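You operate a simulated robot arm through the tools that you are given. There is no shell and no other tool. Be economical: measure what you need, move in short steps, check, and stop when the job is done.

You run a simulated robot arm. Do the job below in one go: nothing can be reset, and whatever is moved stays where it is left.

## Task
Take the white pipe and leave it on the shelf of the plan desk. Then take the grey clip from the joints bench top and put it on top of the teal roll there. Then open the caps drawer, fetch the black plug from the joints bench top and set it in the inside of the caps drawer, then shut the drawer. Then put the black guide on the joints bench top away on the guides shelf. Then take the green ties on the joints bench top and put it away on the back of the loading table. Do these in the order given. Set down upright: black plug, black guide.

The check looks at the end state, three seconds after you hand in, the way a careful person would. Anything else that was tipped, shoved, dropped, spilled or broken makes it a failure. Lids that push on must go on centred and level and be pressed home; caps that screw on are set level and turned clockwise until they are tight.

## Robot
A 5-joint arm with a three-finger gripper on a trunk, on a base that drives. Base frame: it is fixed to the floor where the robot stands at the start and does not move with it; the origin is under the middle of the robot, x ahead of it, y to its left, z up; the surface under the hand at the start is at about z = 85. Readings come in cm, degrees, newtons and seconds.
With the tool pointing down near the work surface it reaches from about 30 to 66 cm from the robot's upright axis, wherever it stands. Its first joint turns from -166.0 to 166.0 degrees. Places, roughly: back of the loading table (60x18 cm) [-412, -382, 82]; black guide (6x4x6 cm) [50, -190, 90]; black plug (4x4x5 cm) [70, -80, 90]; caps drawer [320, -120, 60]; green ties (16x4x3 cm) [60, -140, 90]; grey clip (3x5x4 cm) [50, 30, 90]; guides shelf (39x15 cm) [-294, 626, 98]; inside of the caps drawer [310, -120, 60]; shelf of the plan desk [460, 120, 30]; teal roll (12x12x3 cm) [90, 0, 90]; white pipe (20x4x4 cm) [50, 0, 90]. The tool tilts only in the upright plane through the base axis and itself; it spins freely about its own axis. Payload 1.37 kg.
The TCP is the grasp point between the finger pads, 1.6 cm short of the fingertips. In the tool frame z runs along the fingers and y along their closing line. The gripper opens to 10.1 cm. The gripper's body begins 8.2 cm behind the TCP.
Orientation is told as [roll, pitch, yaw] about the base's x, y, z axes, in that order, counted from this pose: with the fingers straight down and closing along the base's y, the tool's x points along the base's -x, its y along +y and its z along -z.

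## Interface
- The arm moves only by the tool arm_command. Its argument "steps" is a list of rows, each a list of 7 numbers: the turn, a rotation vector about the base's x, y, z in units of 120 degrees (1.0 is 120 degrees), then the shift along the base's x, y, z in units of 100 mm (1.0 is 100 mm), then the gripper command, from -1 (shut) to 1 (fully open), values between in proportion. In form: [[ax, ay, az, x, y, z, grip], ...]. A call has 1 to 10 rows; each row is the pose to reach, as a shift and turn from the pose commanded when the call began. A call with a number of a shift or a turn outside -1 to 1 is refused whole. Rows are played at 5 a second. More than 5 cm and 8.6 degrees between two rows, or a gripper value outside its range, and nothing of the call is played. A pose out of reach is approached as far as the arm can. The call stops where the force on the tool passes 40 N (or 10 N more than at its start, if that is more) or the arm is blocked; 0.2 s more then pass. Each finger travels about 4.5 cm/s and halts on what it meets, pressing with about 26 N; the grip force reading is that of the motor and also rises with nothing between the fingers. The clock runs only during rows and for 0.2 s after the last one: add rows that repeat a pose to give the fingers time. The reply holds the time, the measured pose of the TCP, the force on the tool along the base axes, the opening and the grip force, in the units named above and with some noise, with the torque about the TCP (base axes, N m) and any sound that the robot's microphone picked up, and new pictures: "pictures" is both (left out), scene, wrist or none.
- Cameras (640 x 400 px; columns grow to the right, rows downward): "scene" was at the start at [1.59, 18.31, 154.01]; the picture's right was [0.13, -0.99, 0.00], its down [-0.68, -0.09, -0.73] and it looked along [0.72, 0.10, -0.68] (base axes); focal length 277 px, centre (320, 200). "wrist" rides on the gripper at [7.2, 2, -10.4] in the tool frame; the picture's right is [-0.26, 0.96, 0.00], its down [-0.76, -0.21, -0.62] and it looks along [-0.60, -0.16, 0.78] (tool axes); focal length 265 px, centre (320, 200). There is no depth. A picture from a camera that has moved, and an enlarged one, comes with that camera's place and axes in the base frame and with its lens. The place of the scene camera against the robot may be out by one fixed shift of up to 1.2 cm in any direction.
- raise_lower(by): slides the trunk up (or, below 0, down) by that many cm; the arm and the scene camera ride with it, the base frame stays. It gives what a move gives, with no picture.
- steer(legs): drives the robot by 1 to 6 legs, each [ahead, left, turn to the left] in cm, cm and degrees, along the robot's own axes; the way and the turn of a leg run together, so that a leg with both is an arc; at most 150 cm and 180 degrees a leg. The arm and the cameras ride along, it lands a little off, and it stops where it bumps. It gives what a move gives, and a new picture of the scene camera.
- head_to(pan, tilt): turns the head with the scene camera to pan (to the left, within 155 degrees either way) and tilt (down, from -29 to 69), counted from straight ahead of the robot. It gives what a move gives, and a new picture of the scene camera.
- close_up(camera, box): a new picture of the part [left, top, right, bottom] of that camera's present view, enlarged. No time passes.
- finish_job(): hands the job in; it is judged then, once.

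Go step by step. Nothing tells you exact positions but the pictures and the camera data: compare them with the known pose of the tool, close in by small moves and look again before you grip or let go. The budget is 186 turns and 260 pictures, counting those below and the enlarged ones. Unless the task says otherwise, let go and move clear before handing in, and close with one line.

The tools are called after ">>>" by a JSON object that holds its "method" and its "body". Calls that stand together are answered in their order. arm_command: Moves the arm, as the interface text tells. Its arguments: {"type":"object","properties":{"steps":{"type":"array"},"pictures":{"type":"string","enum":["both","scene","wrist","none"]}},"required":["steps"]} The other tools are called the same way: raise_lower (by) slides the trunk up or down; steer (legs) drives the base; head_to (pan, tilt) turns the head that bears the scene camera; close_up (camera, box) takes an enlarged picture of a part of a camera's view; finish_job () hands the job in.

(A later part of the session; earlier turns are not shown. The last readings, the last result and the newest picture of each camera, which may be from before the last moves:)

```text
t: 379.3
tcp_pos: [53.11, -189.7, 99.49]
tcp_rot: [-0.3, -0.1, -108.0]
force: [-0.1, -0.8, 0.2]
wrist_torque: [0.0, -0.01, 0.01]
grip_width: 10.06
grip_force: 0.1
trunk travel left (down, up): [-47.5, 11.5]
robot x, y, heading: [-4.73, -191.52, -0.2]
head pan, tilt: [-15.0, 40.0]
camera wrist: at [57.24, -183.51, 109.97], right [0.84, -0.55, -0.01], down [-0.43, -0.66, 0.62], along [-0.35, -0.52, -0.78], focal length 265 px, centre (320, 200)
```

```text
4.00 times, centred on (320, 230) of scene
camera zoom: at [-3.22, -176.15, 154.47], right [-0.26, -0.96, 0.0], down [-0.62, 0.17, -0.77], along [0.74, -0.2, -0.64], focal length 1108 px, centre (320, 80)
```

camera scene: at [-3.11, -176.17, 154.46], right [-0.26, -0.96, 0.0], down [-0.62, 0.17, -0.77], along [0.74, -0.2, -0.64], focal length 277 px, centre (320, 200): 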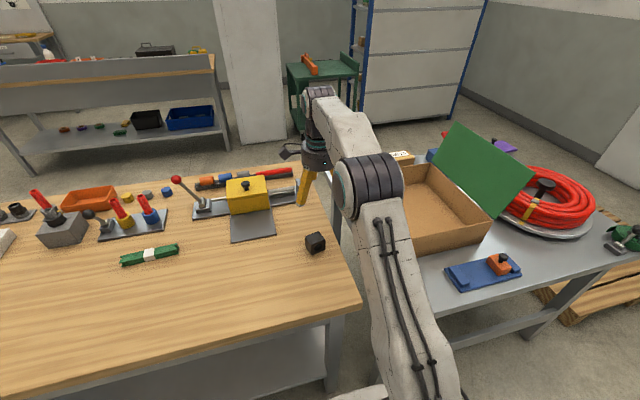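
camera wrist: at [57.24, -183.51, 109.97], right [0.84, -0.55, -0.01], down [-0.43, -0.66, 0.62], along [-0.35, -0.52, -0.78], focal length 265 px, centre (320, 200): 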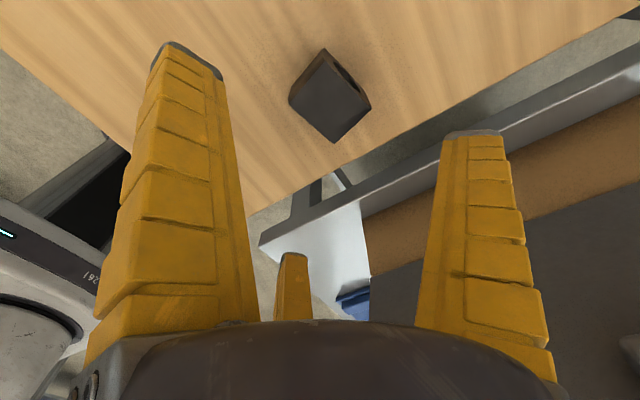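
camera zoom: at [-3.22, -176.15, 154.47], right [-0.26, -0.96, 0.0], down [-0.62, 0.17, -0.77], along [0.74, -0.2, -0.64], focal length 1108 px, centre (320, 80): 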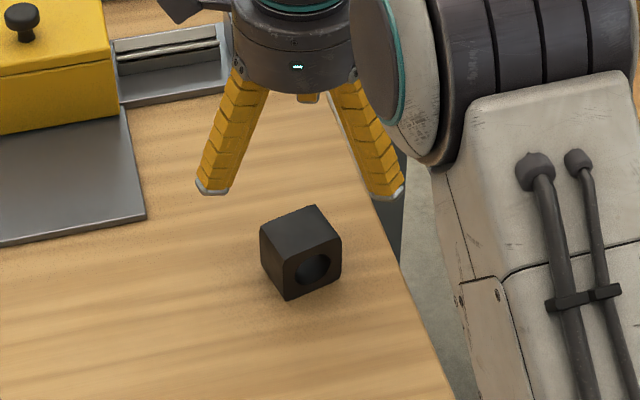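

>>> {"method": "arm_command", "body": {"steps": [[0, 0, 0, 0.07, 0.03, -0.2, 1], [0, 0, 0, 0.07, 0.03, -0.5, 1], [0, 0, 0, 0.07, 0.03, -0.5, 1]], "pictures": "wrist"}}

>>> {"method": "close_up", "body": {"camera": "scene", "box": [240, 180, 400, 280]}}

```text
t: 380.1
tcp_pos: [53.73, -189.34, 94.67]
tcp_rot: [-0.5, -0.2, -107.8]
force: [-0.1, 0.1, -0.7]
wrist_torque: [-0.02, -0.02, 0.04]
grip_width: 10.03
grip_force: 0.1
trunk travel left (down, up): [-47.5, 11.5]
robot x, y, heading: [-4.73, -191.39, 0.1]
head pan, tilt: [-15.0, 40.0]
camera wrist: at [57.92, -183.19, 105.05], right [0.84, -0.55, -0.01], down [-0.43, -0.66, 0.62], along [-0.35, -0.52, -0.78], focal length 265 px, centre (320, 200)
```

wrist: 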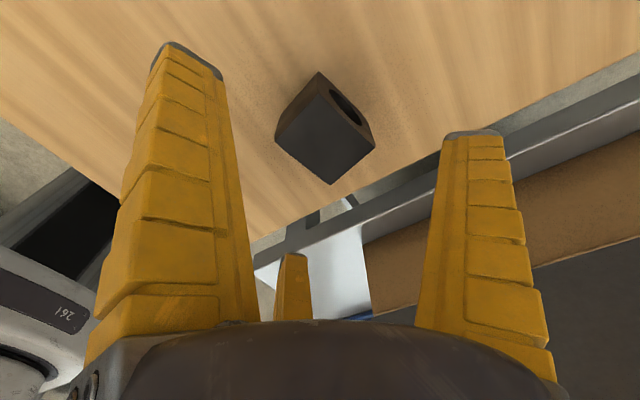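

```text
4.00 times, centred on (320, 230) of scene
camera zoom: at [-3.22, -176.15, 154.47], right [-0.26, -0.96, 0.0], down [-0.62, 0.17, -0.77], along [0.74, -0.2, -0.64], focal length 1108 px, centre (320, 80)
```

zoom: 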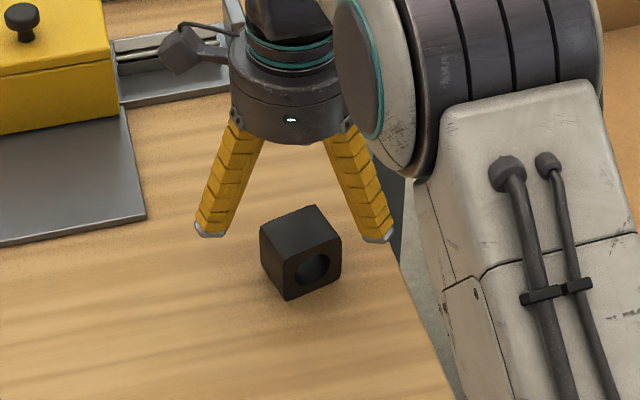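

The block's centre is at about (54.1, −189.2) with its top at z≈91. I'll descend and close on it.

>>> {"method": "arm_command", "body": {"steps": [[0, 0, 0, 0.04, 0.01, -0.3, 1], [0, 0, 0, 0.04, 0.01, -0.6, 1], [0, 0, 0, 0.04, 0.01, -0.71, 1], [0, 0, 0, 0.04, 0.01, -0.71, 0.5], [0, 0, 0, 0.04, 0.01, -0.71, 0.3], [0, 0, 0, 0.04, 0.01, -0.71, 0.15], [0, 0, 0, 0.04, 0.01, -0.71, 0], [0, 0, 0, 0.04, 0.01, -0.71, -0.3], [0, 0, 0, 0.04, 0.01, -0.71, -1], [0, 0, 0, 0.04, 0.01, -0.71, -1]], "pictures": "wrist"}}

>>> {"method": "close_up", "body": {"camera": "scene", "box": [240, 180, 400, 280]}}

```text
t: 382.3
tcp_pos: [54.05, -189.37, 87.72]
tcp_rot: [-0.4, -0.1, -107.8]
force: [0.5, 0.6, -0.1]
wrist_torque: [0.03, 0.01, -0.02]
grip_width: 3.38
grip_force: 24.8
trunk travel left (down, up): [-47.5, 11.5]
robot x, y, heading: [-5.04, -190.98, -0.1]
head pan, tilt: [-15.0, 40.0]
camera wrist: at [58.31, -183.14, 97.99], right [0.84, -0.55, -0.01], down [-0.43, -0.66, 0.62], along [-0.35, -0.52, -0.78], focal length 265 px, centre (320, 200)
```

wrist: 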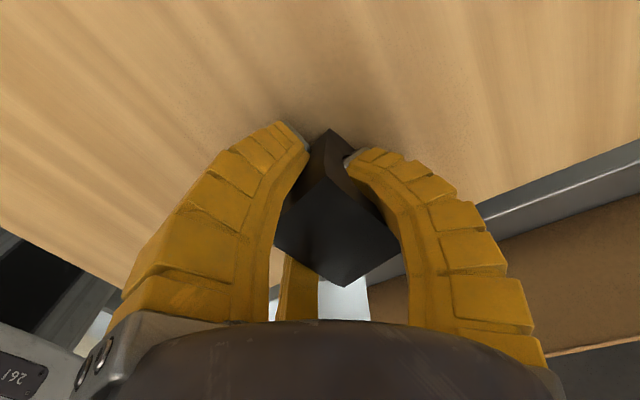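

```text
4.00 times, centred on (320, 230) of scene
camera zoom: at [-3.2, -176.15, 154.46], right [-0.26, -0.96, 0.0], down [-0.62, 0.17, -0.77], along [0.74, -0.2, -0.64], focal length 1108 px, centre (320, 80)
```

zoom: 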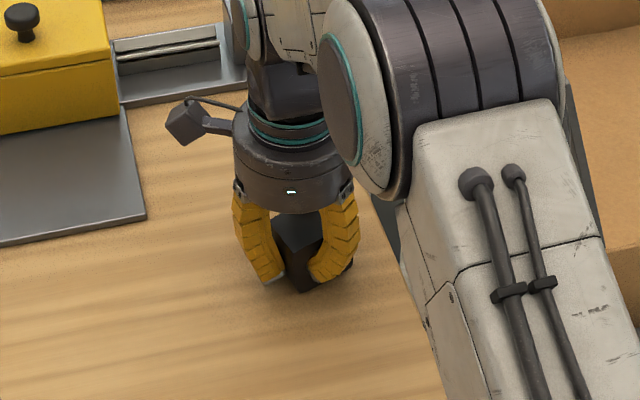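

>>> {"method": "arm_command", "body": {"steps": [[0, 0, 0, 0, 0, 0, -1], [0, 0, 0, 0, 0, 0.1, -1], [0, 0, 0, 0, 0, 0.4, -1], [0, 0, 0, 0, 0, 0.8, -1], [0, 0, 0, 0, 0, 0.8, -1]], "pictures": "wrist"}}

>>> {"method": "close_up", "body": {"camera": "scene", "box": [240, 150, 400, 250]}}

```text
t: 383.5
tcp_pos: [54.03, -189.26, 95.64]
tcp_rot: [-0.4, -0.2, -107.9]
force: [-0.5, -0.2, -0.6]
wrist_torque: [0.02, -0.02, 0.01]
grip_width: 2.98
grip_force: 25.8
trunk travel left (down, up): [-47.5, 11.5]
robot x, y, heading: [-4.93, -191.21, -0.3]
head pan, tilt: [-15.0, 40.0]
camera wrist: at [58.31, -183.11, 105.99], right [0.84, -0.55, -0.01], down [-0.43, -0.66, 0.62], along [-0.35, -0.52, -0.78], focal length 265 px, centre (320, 200)
```

wrist: 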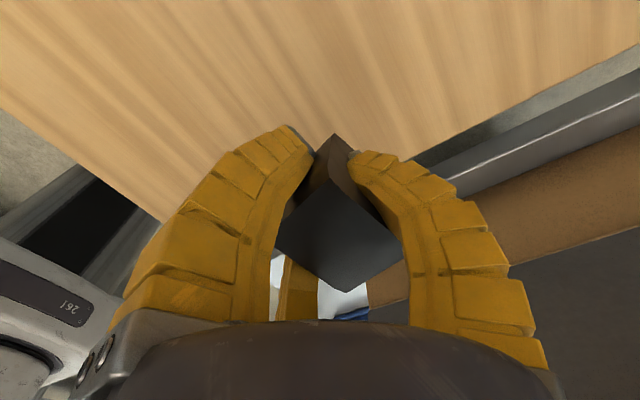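

```text
4.00 times, centred on (320, 200) of scene
camera zoom: at [-3.2, -176.15, 154.46], right [-0.26, -0.96, 0.0], down [-0.62, 0.17, -0.77], along [0.74, -0.2, -0.64], focal length 1108 px, centre (320, 200)
```

zoom: 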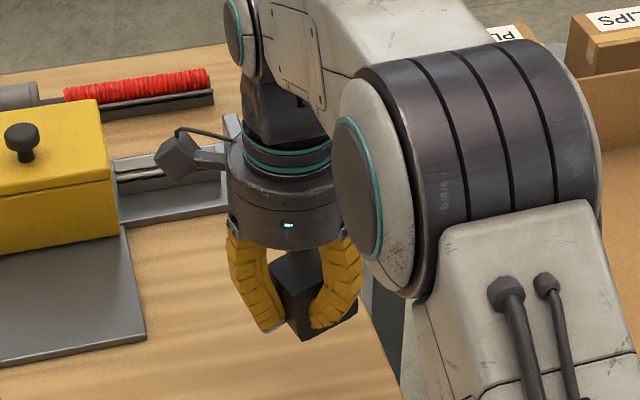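

>>> {"method": "close_up", "body": {"camera": "scene", "box": [290, 200, 350, 240]}}

```text
10.00 times, centred on (320, 220) of scene
camera zoom: at [-3.2, -176.15, 154.46], right [-0.26, -0.96, 0.0], down [-0.62, 0.17, -0.77], along [0.74, -0.2, -0.64], focal length 2770 px, centre (320, 0)
```

zoom: 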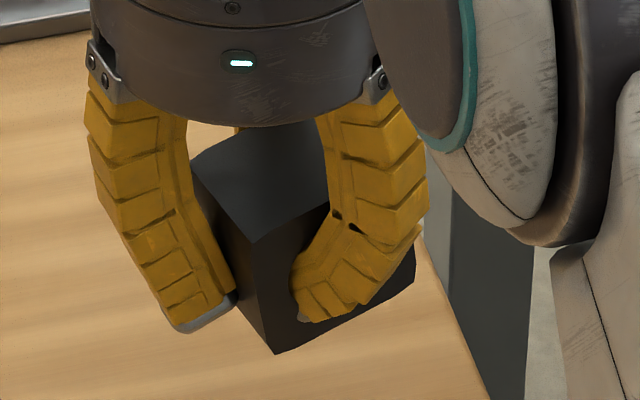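

The guide is held, with a small lean I can settle when setting it down. I'll retract and drive toward the guides shelf far to the left-rear, looking as I go.

>>> {"method": "arm_command", "body": {"steps": [[0, 0, 0, -0.2, 0, 0.4, -1], [0, 0, 0, -0.5, 0, 0.8, -1], [0, 0, 0, -0.8, 0, 1.0, -1], [0, 0, 0, -1.0, 0, 1.0, -1]], "pictures": "none"}}

>>> {"method": "steer", "body": {"legs": [[-20, 0, 0], [0, 140, 0], [0, 145, 0]]}}

>>> {"method": "head_to", "body": {"pan": 115, "tilt": 12}}

```text
t: 384.5
tcp_pos: [44.08, -189.09, 105.66]
tcp_rot: [-0.4, -0.1, -107.8]
force: [-0.4, 0.9, -0.5]
wrist_torque: [0.01, -0.03, -0.01]
grip_width: 2.97
grip_force: 25.6
trunk travel left (down, up): [-47.5, 11.5]
robot x, y, heading: [-4.86, -190.89, -0.2]
head pan, tilt: [-15.0, 40.0]
```

```text
t: 399.4
tcp_pos: [25.31, 93.7, 105.56]
tcp_rot: [-0.4, -0.2, -108.1]
force: [-0.9, 0.6, -1.1]
wrist_torque: [0.0, -0.03, -0.03]
grip_width: 2.8
grip_force: 26.3
trunk travel left (down, up): [-47.5, 11.5]
robot x, y, heading: [-23.88, 92.18, -0.5]
head pan, tilt: [-15.0, 40.0]
camera scene: at [-21.93, 106.9, 154.46], right [-0.27, -0.96, 0.0], down [-0.62, 0.17, -0.77], along [0.74, -0.2, -0.64], focal length 277 px, centre (320, 200)
```

scene: 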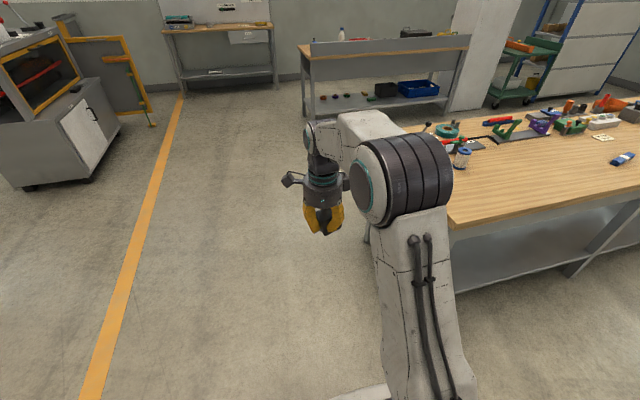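

```text
t: 401.5
tcp_pos: [25.35, 93.73, 105.57]
tcp_rot: [-0.5, 0.0, -108.1]
force: [-0.1, 0.3, -1.5]
wrist_torque: [-0.02, 0.02, -0.02]
grip_width: 2.78
grip_force: 26.2
trunk travel left (down, up): [-47.5, 11.5]
robot x, y, heading: [-23.87, 92.19, -0.3]
head pan, tilt: [115.0, 12.0]
camera scene: at [-34.0, 117.62, 158.91], right [0.91, 0.42, 0.0], down [0.09, -0.19, -0.98], along [-0.41, 0.89, -0.21], focal length 277 px, centre (320, 200)
```

scene: 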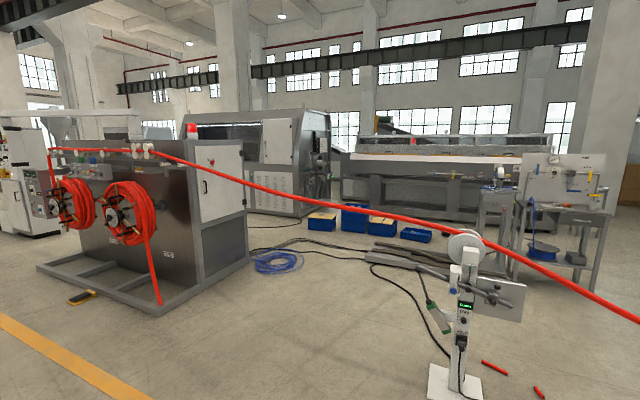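

>>> {"method": "close_up", "body": {"camera": "scene", "box": [230, 100, 390, 250]}}

>>> {"method": "close_up", "body": {"camera": "scene", "box": [340, 100, 640, 290]}}

```text
2.67 times, centred on (310, 175) of scene
camera zoom: at [-34.0, 117.62, 158.91], right [0.91, 0.42, 0.0], down [0.09, -0.19, -0.98], along [-0.41, 0.89, -0.21], focal length 739 px, centre (347, 267)
```

zoom: 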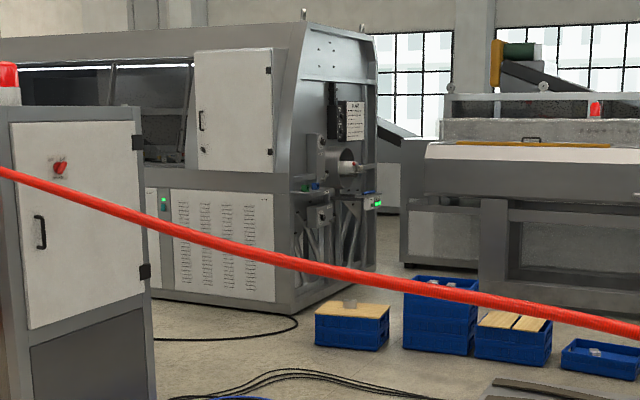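

```text
2.11 times, centred on (490, 195) of scene
camera zoom: at [-34.0, 117.62, 158.91], right [0.91, 0.42, 0.0], down [0.09, -0.19, -0.98], along [-0.41, 0.89, -0.21], focal length 583 px, centre (-38, 210)
```

zoom: 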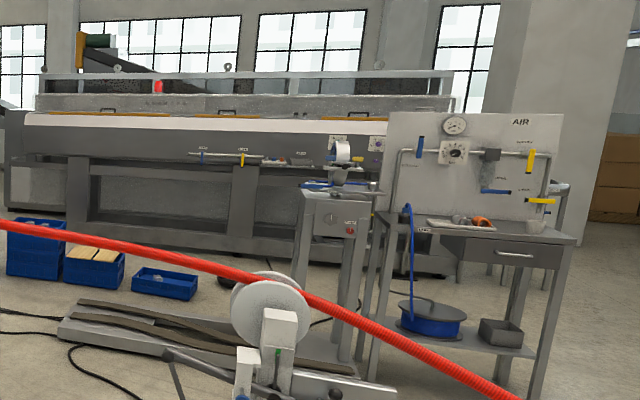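

A red pipe line crosses the way at roughly y≈290–330. The guides shelf seems to be on the end wall of the big machine near (−294, 626). I'll look west and north-east for a clear route.

>>> {"method": "head_to", "body": {"pan": 152, "tilt": 12}}

>>> {"method": "head_to", "body": {"pan": 65, "tilt": 12}}

```text
t: 402.6
tcp_pos: [25.25, 93.76, 105.52]
tcp_rot: [-0.4, -0.1, -108.1]
force: [1.2, -0.2, -0.1]
wrist_torque: [0.01, 0.0, -0.04]
grip_width: 2.77
grip_force: 25.3
trunk travel left (down, up): [-47.5, 11.5]
robot x, y, heading: [-23.48, 91.64, -0.4]
head pan, tilt: [152.0, 12.0]
camera scene: at [-38.32, 113.59, 158.91], right [0.48, 0.88, 0.0], down [0.18, -0.1, -0.98], along [-0.86, 0.47, -0.21], focal length 277 px, centre (320, 200)
```

scene: 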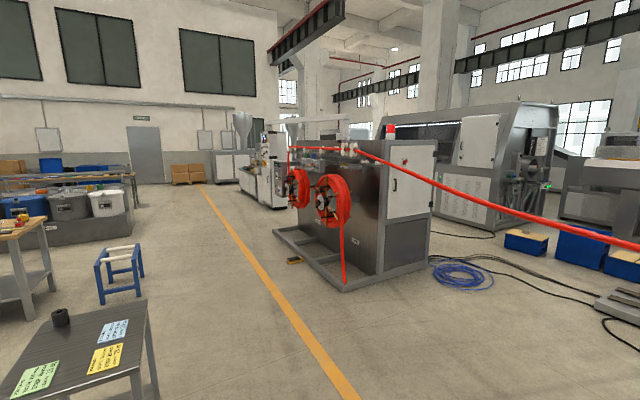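

```text
t: 404.2
tcp_pos: [25.36, 93.75, 105.47]
tcp_rot: [-0.3, -0.1, -108.1]
force: [0.6, 0.0, -0.7]
wrist_torque: [0.02, 0.0, -0.02]
grip_width: 2.79
grip_force: 25.5
trunk travel left (down, up): [-47.5, 11.5]
robot x, y, heading: [-23.65, 91.78, -0.1]
head pan, tilt: [65.0, 12.0]
camera scene: at [-26.13, 117.57, 158.91], right [0.9, -0.43, 0.0], down [-0.09, -0.19, -0.98], along [0.42, 0.88, -0.21], focal length 277 px, centre (320, 200)
```

scene: 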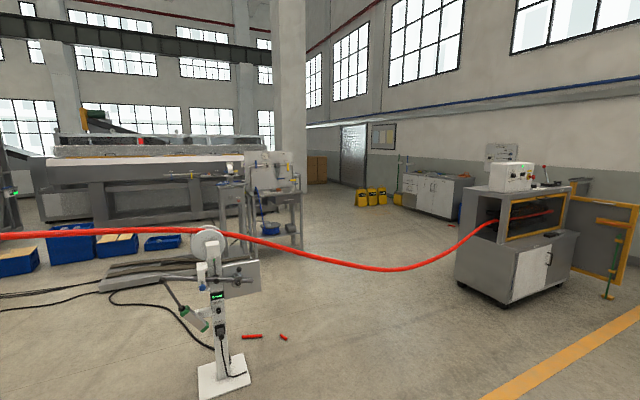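

The only practical way seems to be under the high part of the pipe, next to the coil machine, with the trunk lowered. I'll go there in stages: turn to face +y, drive north, then west.

>>> {"method": "steer", "body": {"legs": [[0, 0, 90.3], [78, 0, 0], [0, 100, 0], [0, 96, 0]]}}

>>> {"method": "head_to", "body": {"pan": 15, "tilt": 10}}

```text
t: 421.6
tcp_pos: [-223.8, 214.92, 105.56]
tcp_rot: [-0.5, -0.2, -16.5]
force: [-0.1, 0.1, -1.1]
wrist_torque: [-0.02, 0.0, 0.02]
grip_width: 2.77
grip_force: 25.9
trunk travel left (down, up): [-47.5, 11.5]
robot x, y, heading: [-220.57, 165.81, 91.4]
head pan, tilt: [65.0, 12.0]
camera scene: at [-247.13, 163.05, 158.9], right [0.4, 0.92, 0.0], down [0.19, -0.08, -0.98], along [-0.9, 0.39, -0.21], focal length 277 px, centre (320, 200)
```

scene: 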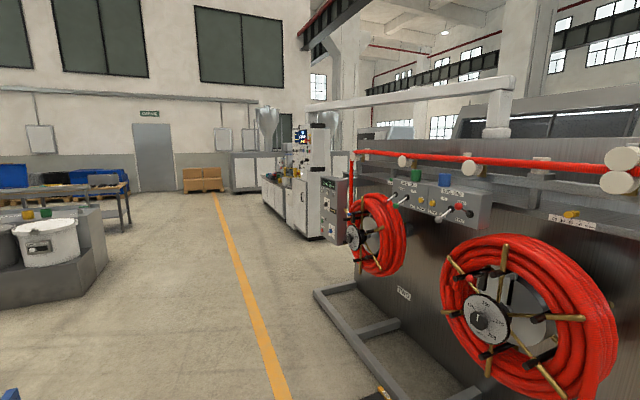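

```text
t: 422.8
tcp_pos: [-223.74, 214.96, 105.61]
tcp_rot: [-0.4, 0.0, -16.4]
force: [0.3, 0.1, -1.0]
wrist_torque: [0.01, 0.01, 0.01]
grip_width: 2.75
grip_force: 25.5
trunk travel left (down, up): [-47.5, 11.5]
robot x, y, heading: [-220.45, 165.93, 91.4]
head pan, tilt: [15.0, 10.0]
camera scene: at [-241.18, 168.22, 159.23], right [0.96, 0.28, 0.0], down [0.05, -0.17, -0.98], along [-0.28, 0.95, -0.17], focal length 277 px, centre (320, 200)
```

scene: 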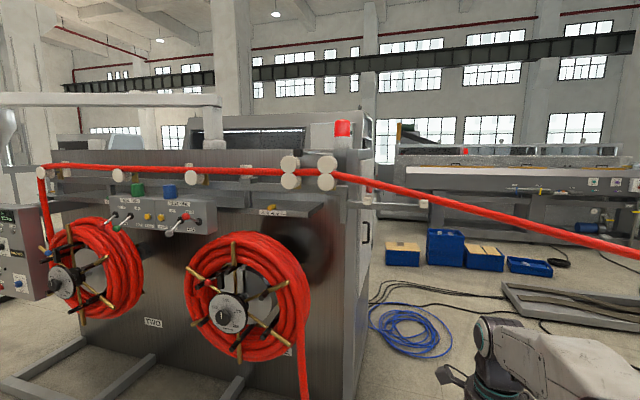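

The pipe is at z≈138 above x≈−216, so with the trunk lowered I can pass. I'll lower, go under, then weave between the hose coil and the rail rack.

>>> {"method": "raise_lower", "body": {"by": -40}}

>>> {"method": "raise_lower", "body": {"by": -7}}

>>> {"method": "steer", "body": {"legs": [[0, 0, -1.4], [50, -7, 0], [60, 0, 0]]}}

```text
t: 426.6
tcp_pos: [-223.87, 215.0, 65.6]
tcp_rot: [-0.4, -0.1, -16.4]
force: [-0.6, -0.4, -0.3]
wrist_torque: [0.0, -0.04, 0.0]
grip_width: 2.71
grip_force: 25.9
trunk travel left (down, up): [-7.5, 51.5]
robot x, y, heading: [-220.38, 165.88, 91.3]
head pan, tilt: [15.0, 10.0]
```

```text
t: 427.7
tcp_pos: [-223.84, 214.9, 58.59]
tcp_rot: [-0.3, -0.1, -16.5]
force: [0.5, -0.4, -0.4]
wrist_torque: [0.02, 0.02, -0.02]
grip_width: 2.76
grip_force: 25.7
trunk travel left (down, up): [-0.5, 58.5]
robot x, y, heading: [-220.6, 165.71, 91.2]
head pan, tilt: [15.0, 10.0]
```

```text
t: 434.1
tcp_pos: [-215.12, 325.42, 58.64]
tcp_rot: [-0.4, -0.2, -17.9]
force: [0.3, 0.6, -0.3]
wrist_torque: [0.01, -0.02, -0.02]
grip_width: 2.77
grip_force: 26.1
trunk travel left (down, up): [-0.5, 58.5]
robot x, y, heading: [-213.17, 275.79, 89.9]
head pan, tilt: [15.0, 10.0]
camera scene: at [-233.67, 279.0, 112.23], right [0.97, 0.26, 0.0], down [0.04, -0.17, -0.98], along [-0.25, 0.95, -0.17], focal length 277 px, centre (320, 200)
```

scene: 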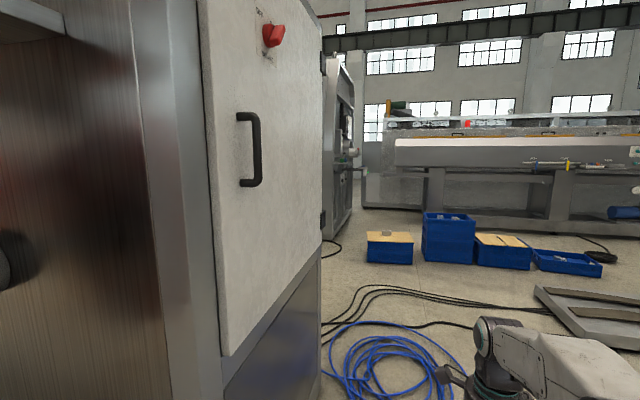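

I'm under the pipe without contact. Continuing past it and around the hose coil.

>>> {"method": "steer", "body": {"legs": [[58, 0, 0], [0, -64, 0], [95, 0, 0]]}}

```text
t: 445.1
tcp_pos: [-149.39, 478.29, 58.48]
tcp_rot: [-0.5, -0.1, -18.1]
force: [0.3, 0.3, -0.7]
wrist_torque: [-0.02, 0.0, 0.0]
grip_width: 2.78
grip_force: 25.7
trunk travel left (down, up): [-0.5, 58.5]
robot x, y, heading: [-147.74, 429.17, 89.7]
head pan, tilt: [15.0, 10.0]
camera scene: at [-168.09, 431.97, 112.23], right [0.97, 0.25, 0.0], down [0.04, -0.17, -0.98], along [-0.25, 0.95, -0.17], focal length 277 px, centre (320, 200)
```

scene: 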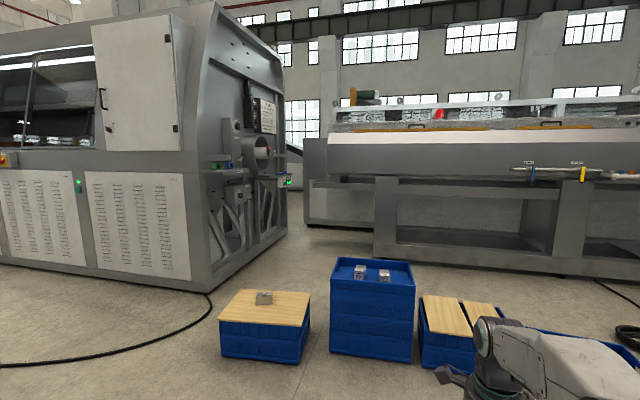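

>>> {"method": "close_up", "body": {"camera": "scene", "box": [180, 110, 300, 260]}}

>>> {"method": "steer", "body": {"legs": [[45, 20, 0], [0, 125, 0]]}}

```text
2.67 times, centred on (240, 185) of scene
camera zoom: at [-168.09, 431.97, 112.23], right [0.97, 0.25, 0.0], down [0.04, -0.17, -0.98], along [-0.25, 0.95, -0.17], focal length 739 px, centre (533, 240)
```

zoom: 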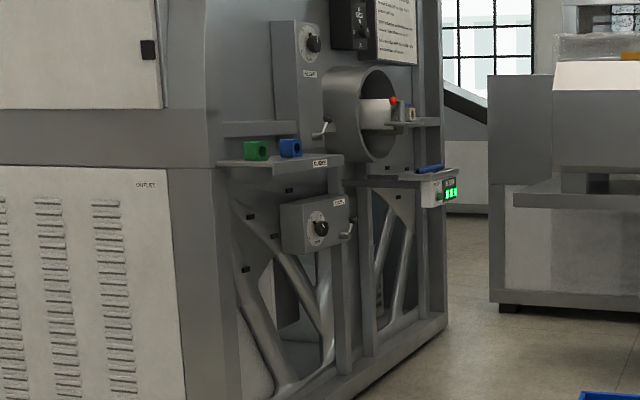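

```text
t: 454.0
tcp_pos: [-294.52, 524.49, 58.52]
tcp_rot: [-0.4, -0.1, -17.9]
force: [0.4, -0.2, -0.8]
wrist_torque: [0.01, -0.01, -0.01]
grip_width: 2.74
grip_force: 25.9
trunk travel left (down, up): [-0.5, 58.5]
robot x, y, heading: [-292.69, 475.47, 89.6]
head pan, tilt: [15.0, 10.0]
camera scene: at [-313.04, 478.14, 112.23], right [0.97, 0.26, 0.0], down [0.04, -0.17, -0.98], along [-0.25, 0.95, -0.17], focal length 277 px, centre (320, 200)
```

scene: 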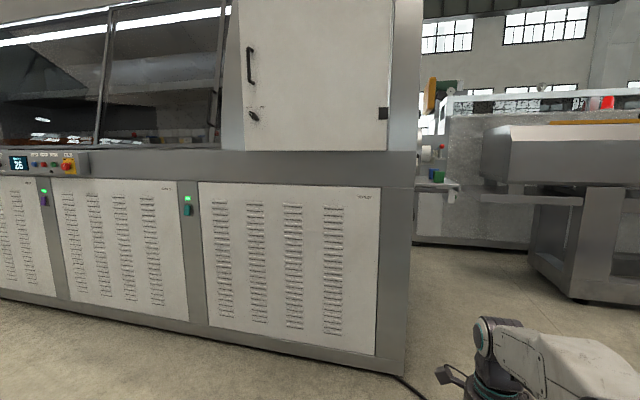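

The shelf with the "GUIDES" label sticks out past the machine corner and holds a green and a blue guide. There's free space on its right, near x≈−281. I'll raise, swing the arm right and approach, keeping clear of the blue bins.

>>> {"method": "raise_lower", "body": {"by": 40}}

>>> {"method": "raise_lower", "body": {"by": 16}}

>>> {"method": "arm_command", "body": {"steps": [[0, 0, 0, 0.3, 0, 0, -1], [0, 0, 0, 0.6, 0, 0, -1], [0, 0, 0, 0.9, 0, 0, -1], [0, 0, 0, 1.0, 0, 0, -1]], "pictures": "none"}}

>>> {"method": "steer", "body": {"legs": [[40, 2.5, 0.4], [30, 0, 0]]}}

>>> {"method": "head_to", "body": {"pan": -10, "tilt": 35}}

```text
t: 457.8
tcp_pos: [-294.59, 524.47, 98.61]
tcp_rot: [-0.3, -0.1, -18.0]
force: [0.6, -0.4, -1.4]
wrist_torque: [0.0, 0.03, -0.03]
grip_width: 2.76
grip_force: 25.5
trunk travel left (down, up): [-40.5, 18.5]
robot x, y, heading: [-292.61, 475.75, 89.9]
head pan, tilt: [15.0, 10.0]
```

```text
t: 459.6
tcp_pos: [-294.54, 524.55, 114.52]
tcp_rot: [-0.4, -0.1, -17.8]
force: [-0.4, 0.4, -0.6]
wrist_torque: [0.0, 0.03, -0.04]
grip_width: 2.76
grip_force: 25.8
trunk travel left (down, up): [-56.5, 2.5]
robot x, y, heading: [-292.54, 475.38, 89.7]
head pan, tilt: [15.0, 10.0]
```

```text
t: 460.6
tcp_pos: [-284.53, 524.4, 114.6]
tcp_rot: [-0.4, -0.1, -18.0]
force: [0.2, 0.7, -0.8]
wrist_torque: [-0.01, -0.01, 0.01]
grip_width: 2.75
grip_force: 26.0
trunk travel left (down, up): [-56.5, 2.5]
robot x, y, heading: [-292.31, 475.11, 89.7]
head pan, tilt: [15.0, 10.0]
```

```text
t: 464.8
tcp_pos: [-287.66, 594.31, 114.49]
tcp_rot: [-0.5, -0.1, -17.4]
force: [0.2, 0.1, -1.0]
wrist_torque: [-0.02, 0.0, 0.0]
grip_width: 2.76
grip_force: 26.1
trunk travel left (down, up): [-56.5, 2.5]
robot x, y, heading: [-295.13, 545.1, 90.1]
head pan, tilt: [15.0, 10.0]
camera scene: at [-315.74, 547.79, 168.23], right [0.96, 0.26, 0.0], down [0.05, -0.17, -0.98], along [-0.26, 0.95, -0.17], focal length 277 px, centre (320, 200)
```

scene: 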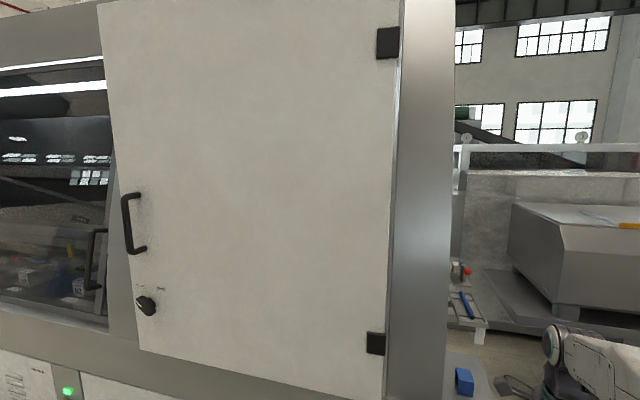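

```text
t: 465.6
tcp_pos: [-287.66, 594.1, 114.64]
tcp_rot: [-0.5, -0.1, -17.4]
force: [-0.2, -0.1, -1.0]
wrist_torque: [0.0, 0.02, 0.02]
grip_width: 2.75
grip_force: 26.3
trunk travel left (down, up): [-56.5, 2.5]
robot x, y, heading: [-295.1, 545.15, 90.4]
head pan, tilt: [-10.0, 35.0]
camera scene: at [-311.81, 547.39, 164.23], right [0.99, -0.17, 0.0], down [-0.1, -0.56, -0.82], along [0.14, 0.81, -0.57], focal length 277 px, centre (320, 200)
```

scene: 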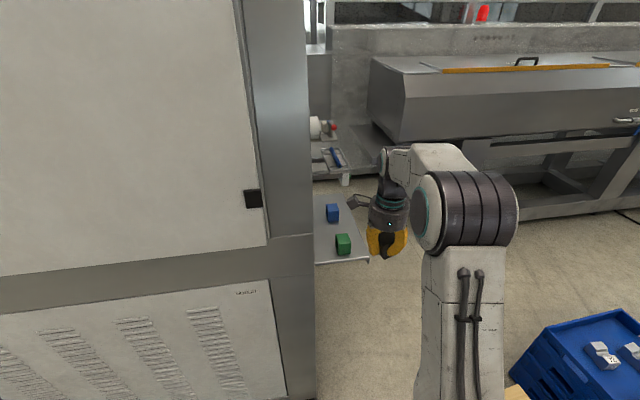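

From above, the shelf runs along y (605–645) at x −301…−286, with green at y≈611 and blue at y≈628. The free end is around y≈639. I'll spin the hand so its camera bracket points away from the machine wall.

>>> {"method": "arm_command", "body": {"steps": [[0, 0, 0.071, 0, 0, 0, -1], [0, 0, 0.142, 0, 0, 0, -1], [0, 0, 0.213, 0, 0, 0, -1], [0, 0, 0.284, 0, 0, 0, -1], [0, 0, 0.355, 0, 0, 0, -1], [0, 0, 0.426, 0, 0, 0, -1], [0, 0, 0.497, 0, 0, 0, -1], [0, 0, 0.568, 0, 0, 0, -1], [0, 0, 0.639, 0, 0, 0, -1]], "pictures": "wrist"}}

>>> {"method": "close_up", "body": {"camera": "scene", "box": [300, 150, 460, 280]}}

```text
t: 467.6
tcp_pos: [-287.68, 594.21, 114.57]
tcp_rot: [0.0, 0.0, 59.4]
force: [0.3, 0.2, 0.2]
wrist_torque: [0.01, 0.0, 0.04]
grip_width: 2.74
grip_force: 25.6
trunk travel left (down, up): [-56.5, 2.5]
robot x, y, heading: [-295.15, 545.15, 90.4]
head pan, tilt: [-10.0, 35.0]
camera wrist: at [-292.93, 588.93, 125.04], right [-0.7, 0.72, 0.0], down [0.56, 0.55, 0.62], along [0.45, 0.43, -0.78], focal length 265 px, centre (320, 200)
```

wrist: 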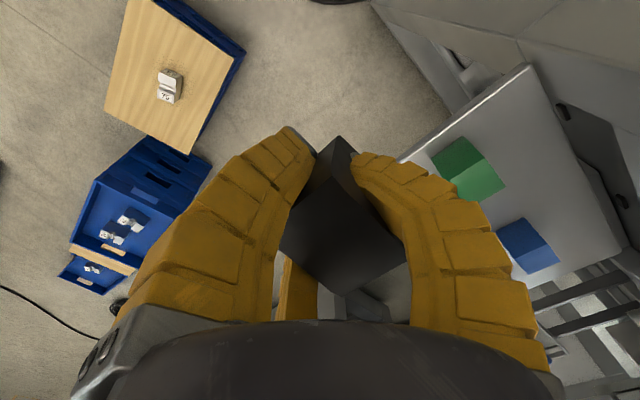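

```text
3.08 times, centred on (380, 215) of scene
camera zoom: at [-311.81, 547.39, 164.22], right [0.99, -0.17, 0.0], down [-0.1, -0.57, -0.82], along [0.14, 0.81, -0.57], focal length 852 px, centre (135, 154)
```

zoom: 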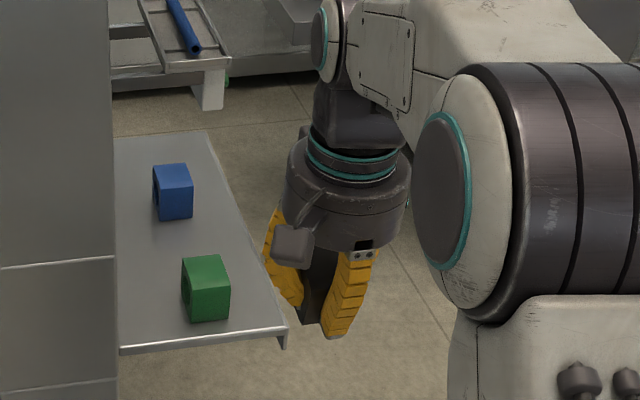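

The shelf spans x −303…−285, y 605–646. I'll drive ahead to bring the far free end into reach.

>>> {"method": "steer", "body": {"legs": [[28, 0, 0]]}}

>>> {"method": "arm_command", "body": {"steps": [[0, 0, 0, -0.1, 0.3, 0, -1], [0, 0, 0, -0.2, 0.7, 0, -1], [0, 0, 0, -0.35, 1.0, 0, -1], [0, 0, 0, -0.43, 1.0, 0, -1], [0, 0, 0, -0.43, 1.0, 0, -1]], "pictures": "both"}}

```text
t: 469.6
tcp_pos: [-287.84, 622.34, 114.6]
tcp_rot: [-0.1, 0.1, 59.3]
force: [0.5, 0.3, -1.6]
wrist_torque: [-0.1, -0.01, 0.02]
grip_width: 2.75
grip_force: 26.1
trunk travel left (down, up): [-56.5, 2.5]
robot x, y, heading: [-295.49, 573.22, 90.0]
head pan, tilt: [-10.0, 35.0]
camera scene: at [-311.96, 575.56, 164.22], right [0.99, -0.17, 0.0], down [-0.1, -0.57, -0.82], along [0.14, 0.81, -0.57], focal length 277 px, centre (320, 200)
```

scene: 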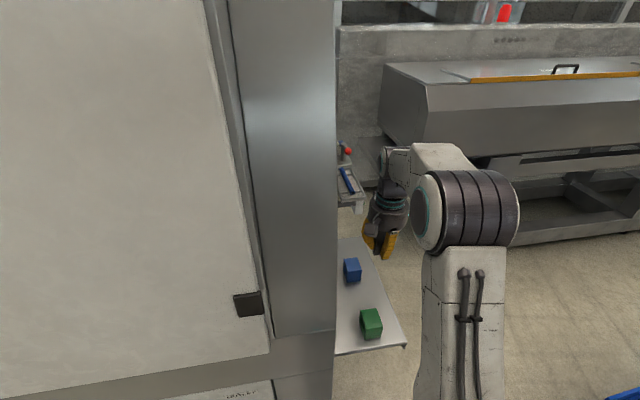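

```text
t: 470.8
tcp_pos: [-292.13, 632.29, 114.48]
tcp_rot: [-0.1, 0.1, 59.3]
force: [0.9, 0.2, -1.1]
wrist_torque: [-0.06, 0.02, 0.04]
grip_width: 2.74
grip_force: 25.8
trunk travel left (down, up): [-56.5, 2.5]
robot x, y, heading: [-295.59, 573.31, 90.0]
head pan, tilt: [-10.0, 35.0]
camera scene: at [-311.96, 575.48, 164.22], right [0.99, -0.17, 0.0], down [-0.1, -0.57, -0.82], along [0.14, 0.81, -0.57], focal length 277 px, centre (320, 200)
camera wrist: at [-297.41, 627.07, 124.93], right [-0.69, 0.72, 0.0], down [0.56, 0.55, 0.62], along [0.45, 0.43, -0.79], focal length 265 px, centre (320, 200)
```

scene: 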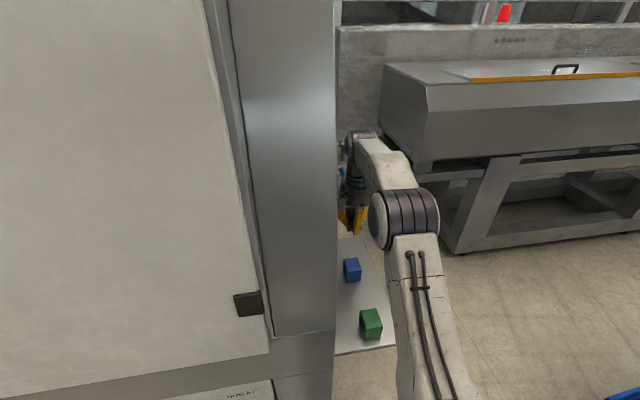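
wrist: 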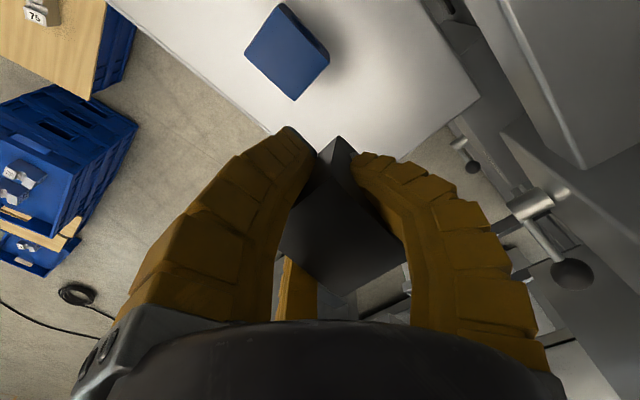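

>>> {"method": "arm_command", "body": {"steps": [[0, 0, 0, 0, 0.2, 0, -1], [0, 0, 0, 0, 0.4, 0, -1], [0, 0, 0, 0, 0.4, -0.4, -1], [0, 0, 0, 0, 0.4, -0.8, -1], [0, 0, 0, 0, 0.4, -1.0, -1], [0, 0, 0, 0, 0.4, -1.0, -1]], "pictures": "both"}}

>>> {"method": "close_up", "body": {"camera": "scene", "box": [320, 160, 480, 290]}}

```text
t: 472.2
tcp_pos: [-292.1, 636.17, 104.58]
tcp_rot: [0.0, 0.2, 59.3]
force: [-0.7, -0.9, -0.1]
wrist_torque: [0.01, -0.01, 0.0]
grip_width: 2.71
grip_force: 26.1
out of reach, approached as far as the arm can: row 2
trunk travel left (down, up): [-56.5, 2.5]
robot x, y, heading: [-295.73, 573.21, 90.4]
head pan, tilt: [-10.0, 35.0]
camera scene: at [-311.96, 575.44, 164.22], right [0.99, -0.17, 0.0], down [-0.1, -0.57, -0.82], along [0.14, 0.81, -0.57], focal length 277 px, centre (320, 200)
camera wrist: at [-297.44, 631.01, 115.09], right [-0.69, 0.72, 0.0], down [0.56, 0.55, 0.62], along [0.45, 0.43, -0.78], focal length 265 px, centre (320, 200)
```

scene: 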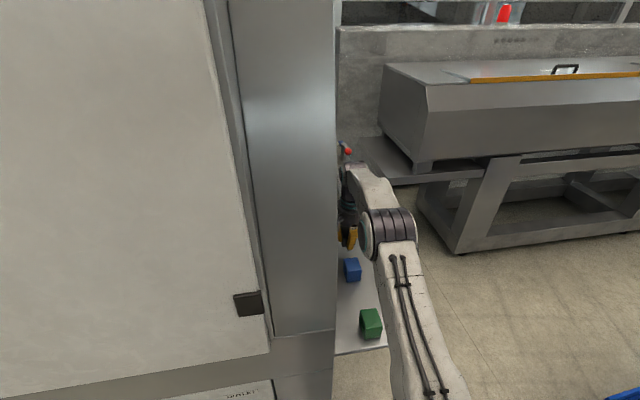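
wrist: 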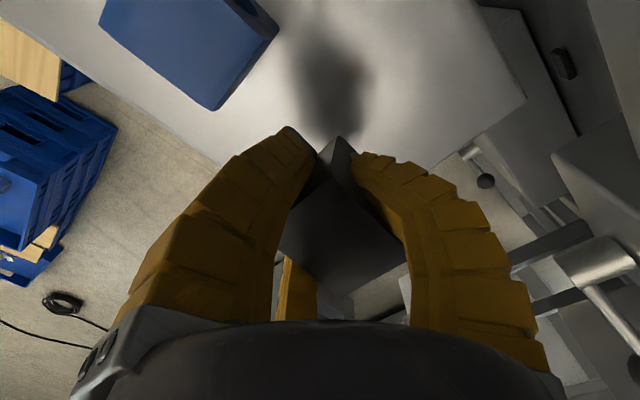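

```text
3.08 times, centred on (400, 225) of scene
camera zoom: at [-311.96, 575.44, 164.22], right [0.99, -0.17, 0.0], down [-0.1, -0.57, -0.82], along [0.14, 0.81, -0.57], focal length 852 px, centre (74, 123)
```

zoom: 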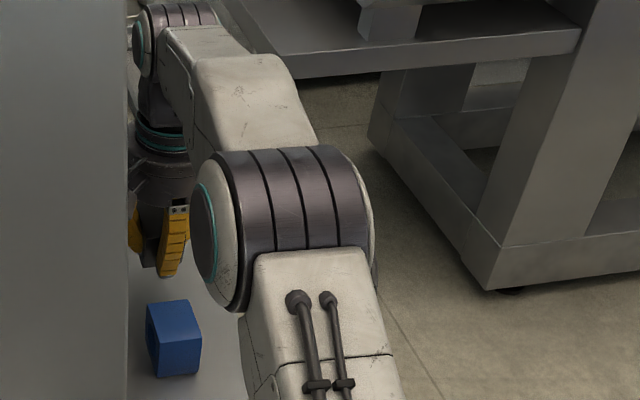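

The block will land around (−291.6, 638), well on the shelf. I'll lower carefully.

>>> {"method": "arm_command", "body": {"steps": [[0, 0, 0, 0, 0, -0.1, -1], [0, 0, 0, 0, 0, -0.2, -1], [0, 0, 0, 0, 0, -0.2, -1]], "pictures": "none"}}

>>> {"method": "arm_command", "body": {"steps": [[0, 0, 0, 0, 0, -0.05, -1], [0, 0, 0, 0, 0, -0.1, -1], [0, 0, 0, 0, 0, -0.1, -1]], "pictures": "wrist"}}

```text
t: 473.0
tcp_pos: [-292.08, 636.2, 102.67]
tcp_rot: [-0.1, 0.1, 59.3]
force: [-0.2, 0.3, -0.9]
wrist_torque: [-0.01, -0.02, -0.01]
grip_width: 2.76
grip_force: 26.8
trunk travel left (down, up): [-56.5, 2.5]
robot x, y, heading: [-295.55, 573.12, 90.2]
head pan, tilt: [-10.0, 35.0]
```

```text
t: 473.8
tcp_pos: [-292.11, 636.16, 101.69]
tcp_rot: [-0.1, 0.1, 59.3]
force: [-0.2, 0.3, -0.2]
wrist_torque: [-0.02, 0.02, 0.01]
grip_width: 2.73
grip_force: 26.7
trunk travel left (down, up): [-56.5, 2.5]
robot x, y, heading: [-295.19, 573.3, 90.4]
head pan, tilt: [-10.0, 35.0]
camera wrist: at [-297.41, 631.0, 112.08], right [-0.69, 0.72, 0.0], down [0.56, 0.55, 0.62], along [0.45, 0.43, -0.78], focal length 265 px, centre (320, 200)
```

wrist: 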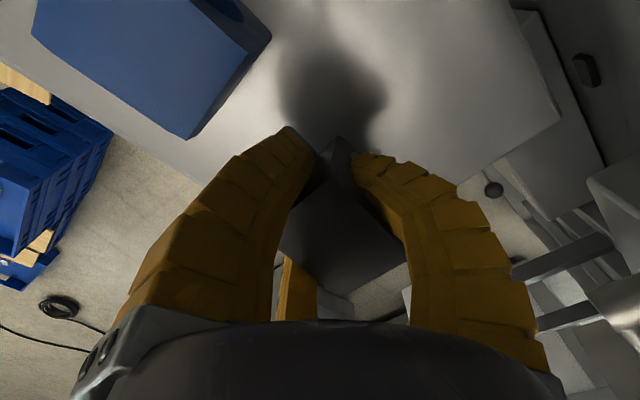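

>>> {"method": "arm_command", "body": {"steps": [[0, 0, 0, 0, 0, -0.04, -1], [0, 0, 0, 0, 0, -0.08, -1], [0, 0, 0, 0, 0, -0.08, -1]], "pictures": "none"}}

>>> {"method": "arm_command", "body": {"steps": [[0, 0, 0, 0, 0, -0.04, -1], [0, 0, 0, 0, 0, -0.07, -1], [0, 0, 0, 0, 0, -0.07, -1]], "pictures": "none"}}

```text
t: 474.6
tcp_pos: [-292.01, 636.28, 100.81]
tcp_rot: [0.0, 0.1, 59.2]
force: [0.6, 0.2, -1.0]
wrist_torque: [0.0, 0.01, 0.03]
grip_width: 2.75
grip_force: 26.3
trunk travel left (down, up): [-56.5, 2.5]
robot x, y, heading: [-295.34, 572.98, 90.3]
head pan, tilt: [-10.0, 35.0]
```

```text
t: 475.4
tcp_pos: [-292.06, 636.25, 100.28]
tcp_rot: [0.1, -0.2, 59.3]
force: [0.0, 0.9, 13.8]
wrist_torque: [-0.08, 0.3, -0.03]
grip_width: 2.74
grip_force: 26.1
trunk travel left (down, up): [-56.5, 2.5]
robot x, y, heading: [-295.44, 573.11, 90.1]
head pan, tilt: [-10.0, 35.0]
```

Contact. A slight further press will let it settle flat.

>>> {"method": "arm_command", "body": {"steps": [[0, 0, 0, 0, 0, -0.03, -1], [0, 0, 0, 0, 0, -0.04, -1]], "pictures": "wrist"}}

>>> {"method": "close_up", "body": {"camera": "wrist", "box": [240, 100, 440, 310]}}

```text
t: 476.0
tcp_pos: [-292.16, 636.28, 100.3]
tcp_rot: [0.2, -0.4, 59.3]
force: [1.8, 3.2, 31.8]
wrist_torque: [-0.13, 0.44, 0.0]
grip_width: 2.76
grip_force: 25.6
trunk travel left (down, up): [-56.5, 2.5]
robot x, y, heading: [-295.65, 572.99, 90.3]
head pan, tilt: [-10.0, 35.0]
camera wrist: at [-297.37, 630.88, 110.6], right [-0.69, 0.72, 0.01], down [0.56, 0.54, 0.63], along [0.45, 0.44, -0.78], focal length 265 px, centre (320, 200)
```

wrist: 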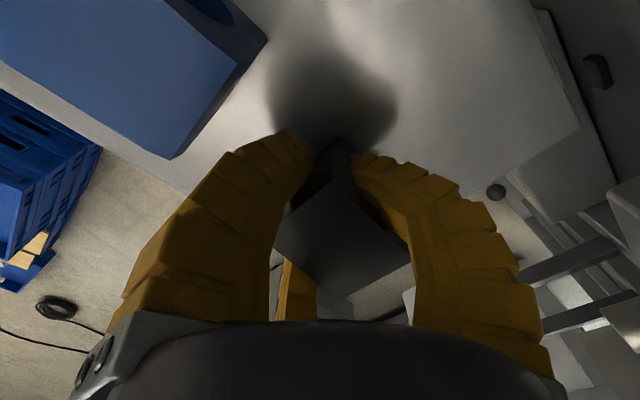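

```text
1.90 times, centred on (340, 205) of wrist
camera zoom: at [-297.37, 630.88, 110.6], right [-0.69, 0.72, 0.01], down [0.56, 0.54, 0.63], along [0.45, 0.44, -0.78], focal length 506 px, centre (282, 190)
```

zoom: 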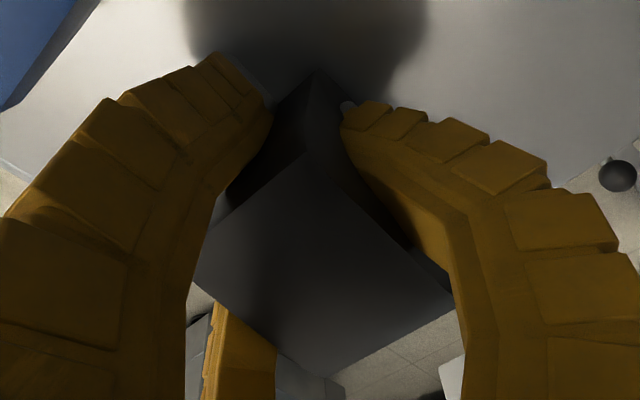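

Nearly flat. I'll open only a little, because the blue guide is close to one finger, and then lift straight up.

>>> {"method": "arm_command", "body": {"steps": [[0, 0, 0, 0, 0, 0.04, -0.6], [0, 0, 0, 0, 0, 0.04, -0.4], [0, 0, 0, 0, 0, 0.04, -0.25], [0, 0, 0, 0, 0, 0.04, -0.15], [0, 0, 0, 0, 0, 0.04, -0.15]], "pictures": "wrist"}}

>>> {"method": "close_up", "body": {"camera": "wrist", "box": [240, 100, 440, 310]}}

```text
t: 477.2
tcp_pos: [-292.25, 636.1, 100.09]
tcp_rot: [-0.1, 0.1, 59.2]
force: [-2.0, -2.8, 13.7]
wrist_torque: [-0.02, -0.23, -0.14]
grip_width: 4.67
grip_force: 13.4
trunk travel left (down, up): [-56.5, 2.5]
robot x, y, heading: [-295.47, 573.39, 90.3]
head pan, tilt: [-10.0, 35.0]
camera wrist: at [-297.45, 630.84, 110.58], right [-0.69, 0.72, 0.0], down [0.56, 0.55, 0.62], along [0.45, 0.43, -0.78], focal length 265 px, centre (320, 200)
```

wrist: 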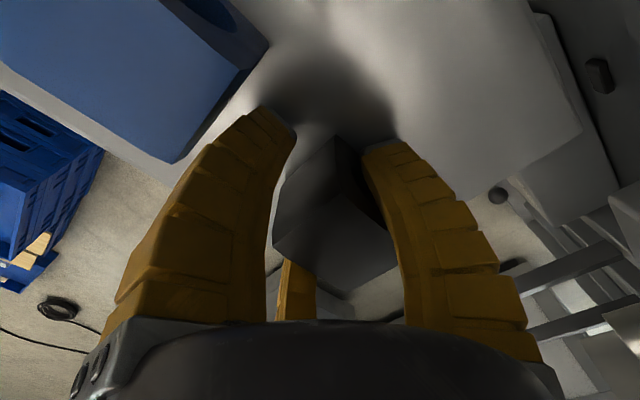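

```text
1.90 times, centred on (340, 205) of wrist
camera zoom: at [-297.45, 630.84, 110.58], right [-0.69, 0.72, 0.0], down [0.56, 0.55, 0.62], along [0.45, 0.43, -0.78], focal length 506 px, centre (282, 190)
```

zoom: 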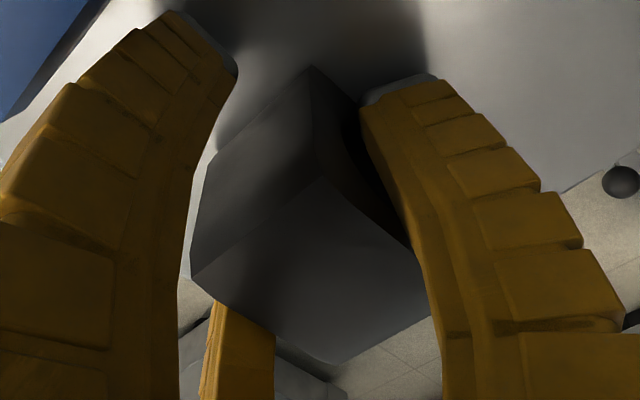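

The right finger still touches the block. I'll shift the hand slightly toward that finger's outside and open a touch more.

>>> {"method": "arm_command", "body": {"steps": [[0, 0, 0, -0.02, 0.02, 0.0, -0.1], [0, 0, 0, -0.04, 0.03, 0.0, -0.05], [0, 0, 0, -0.04, 0.03, 0.0, 0.0], [0, 0, 0, -0.04, 0.03, 0.0, 0.0]], "pictures": "wrist"}}

>>> {"method": "close_up", "body": {"camera": "scene", "box": [330, 210, 410, 290]}}

```text
t: 478.2
tcp_pos: [-292.42, 636.51, 100.1]
tcp_rot: [-0.1, 0.0, 59.3]
force: [0.3, 0.0, 0.2]
wrist_torque: [0.02, 0.01, -0.03]
grip_width: 5.41
grip_force: 2.4
trunk travel left (down, up): [-56.5, 2.5]
robot x, y, heading: [-295.18, 573.34, 90.4]
head pan, tilt: [-10.0, 35.0]
camera wrist: at [-297.79, 631.31, 110.52], right [-0.69, 0.72, 0.0], down [0.56, 0.55, 0.62], along [0.45, 0.43, -0.78], focal length 265 px, centre (320, 200)
```

wrist: 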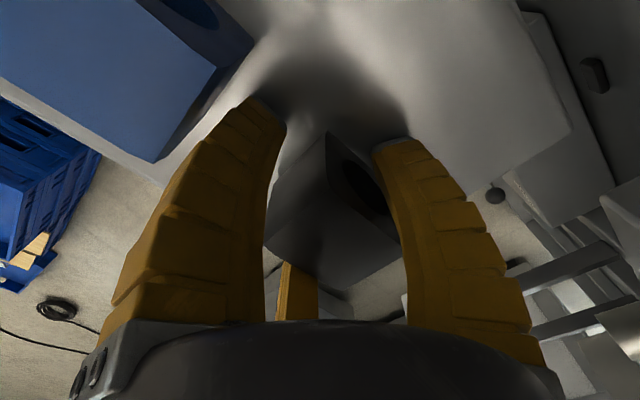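

```text
5.00 times, centred on (370, 250) of scene
camera zoom: at [-311.96, 575.46, 164.22], right [0.99, -0.17, 0.0], down [-0.1, -0.57, -0.82], along [0.14, 0.81, -0.57], focal length 1385 px, centre (70, -50)
```

zoom: 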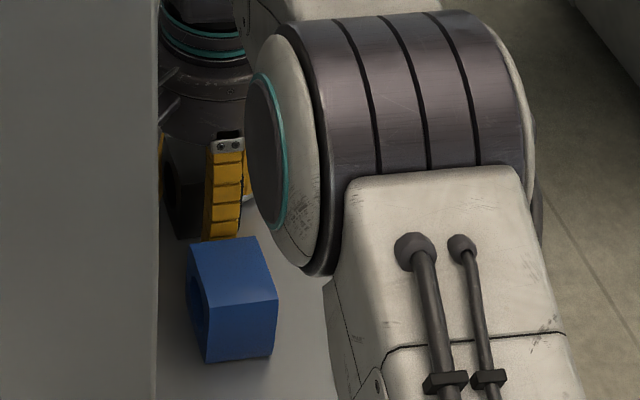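

It's free. I'll lift straight up and check.

>>> {"method": "arm_command", "body": {"steps": [[0, 0, 0, 0, 0, 0.1, 0.0], [0, 0, 0, 0, 0, 0.4, 0.0], [0, 0, 0, 0, 0, 0.8, 0.0], [0, 0, 0, 0, 0, 1.0, 0.0], [0, 0, 0, 0, 0, 1.0, 0.0]], "pictures": "wrist"}}

```text
t: 479.4
tcp_pos: [-292.51, 636.52, 110.09]
tcp_rot: [-0.1, 0.0, 59.4]
force: [-0.5, -0.1, 0.1]
wrist_torque: [0.01, 0.0, 0.02]
grip_width: 5.43
grip_force: 3.1
trunk travel left (down, up): [-56.5, 2.5]
robot x, y, heading: [-295.5, 573.37, 90.3]
head pan, tilt: [-10.0, 35.0]
camera wrist: at [-297.78, 631.26, 120.55], right [-0.69, 0.72, 0.0], down [0.56, 0.55, 0.62], along [0.45, 0.43, -0.78], focal length 265 px, centre (320, 200)
```

wrist: 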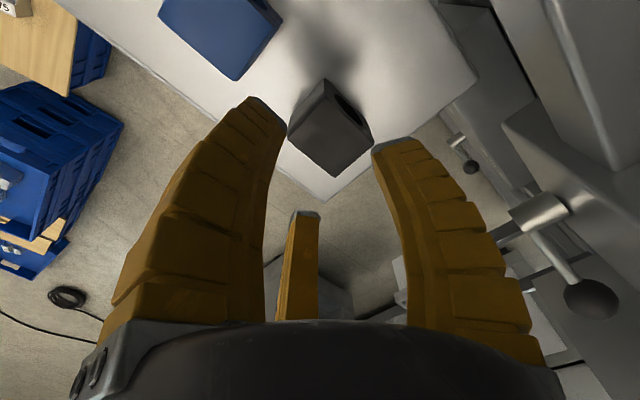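

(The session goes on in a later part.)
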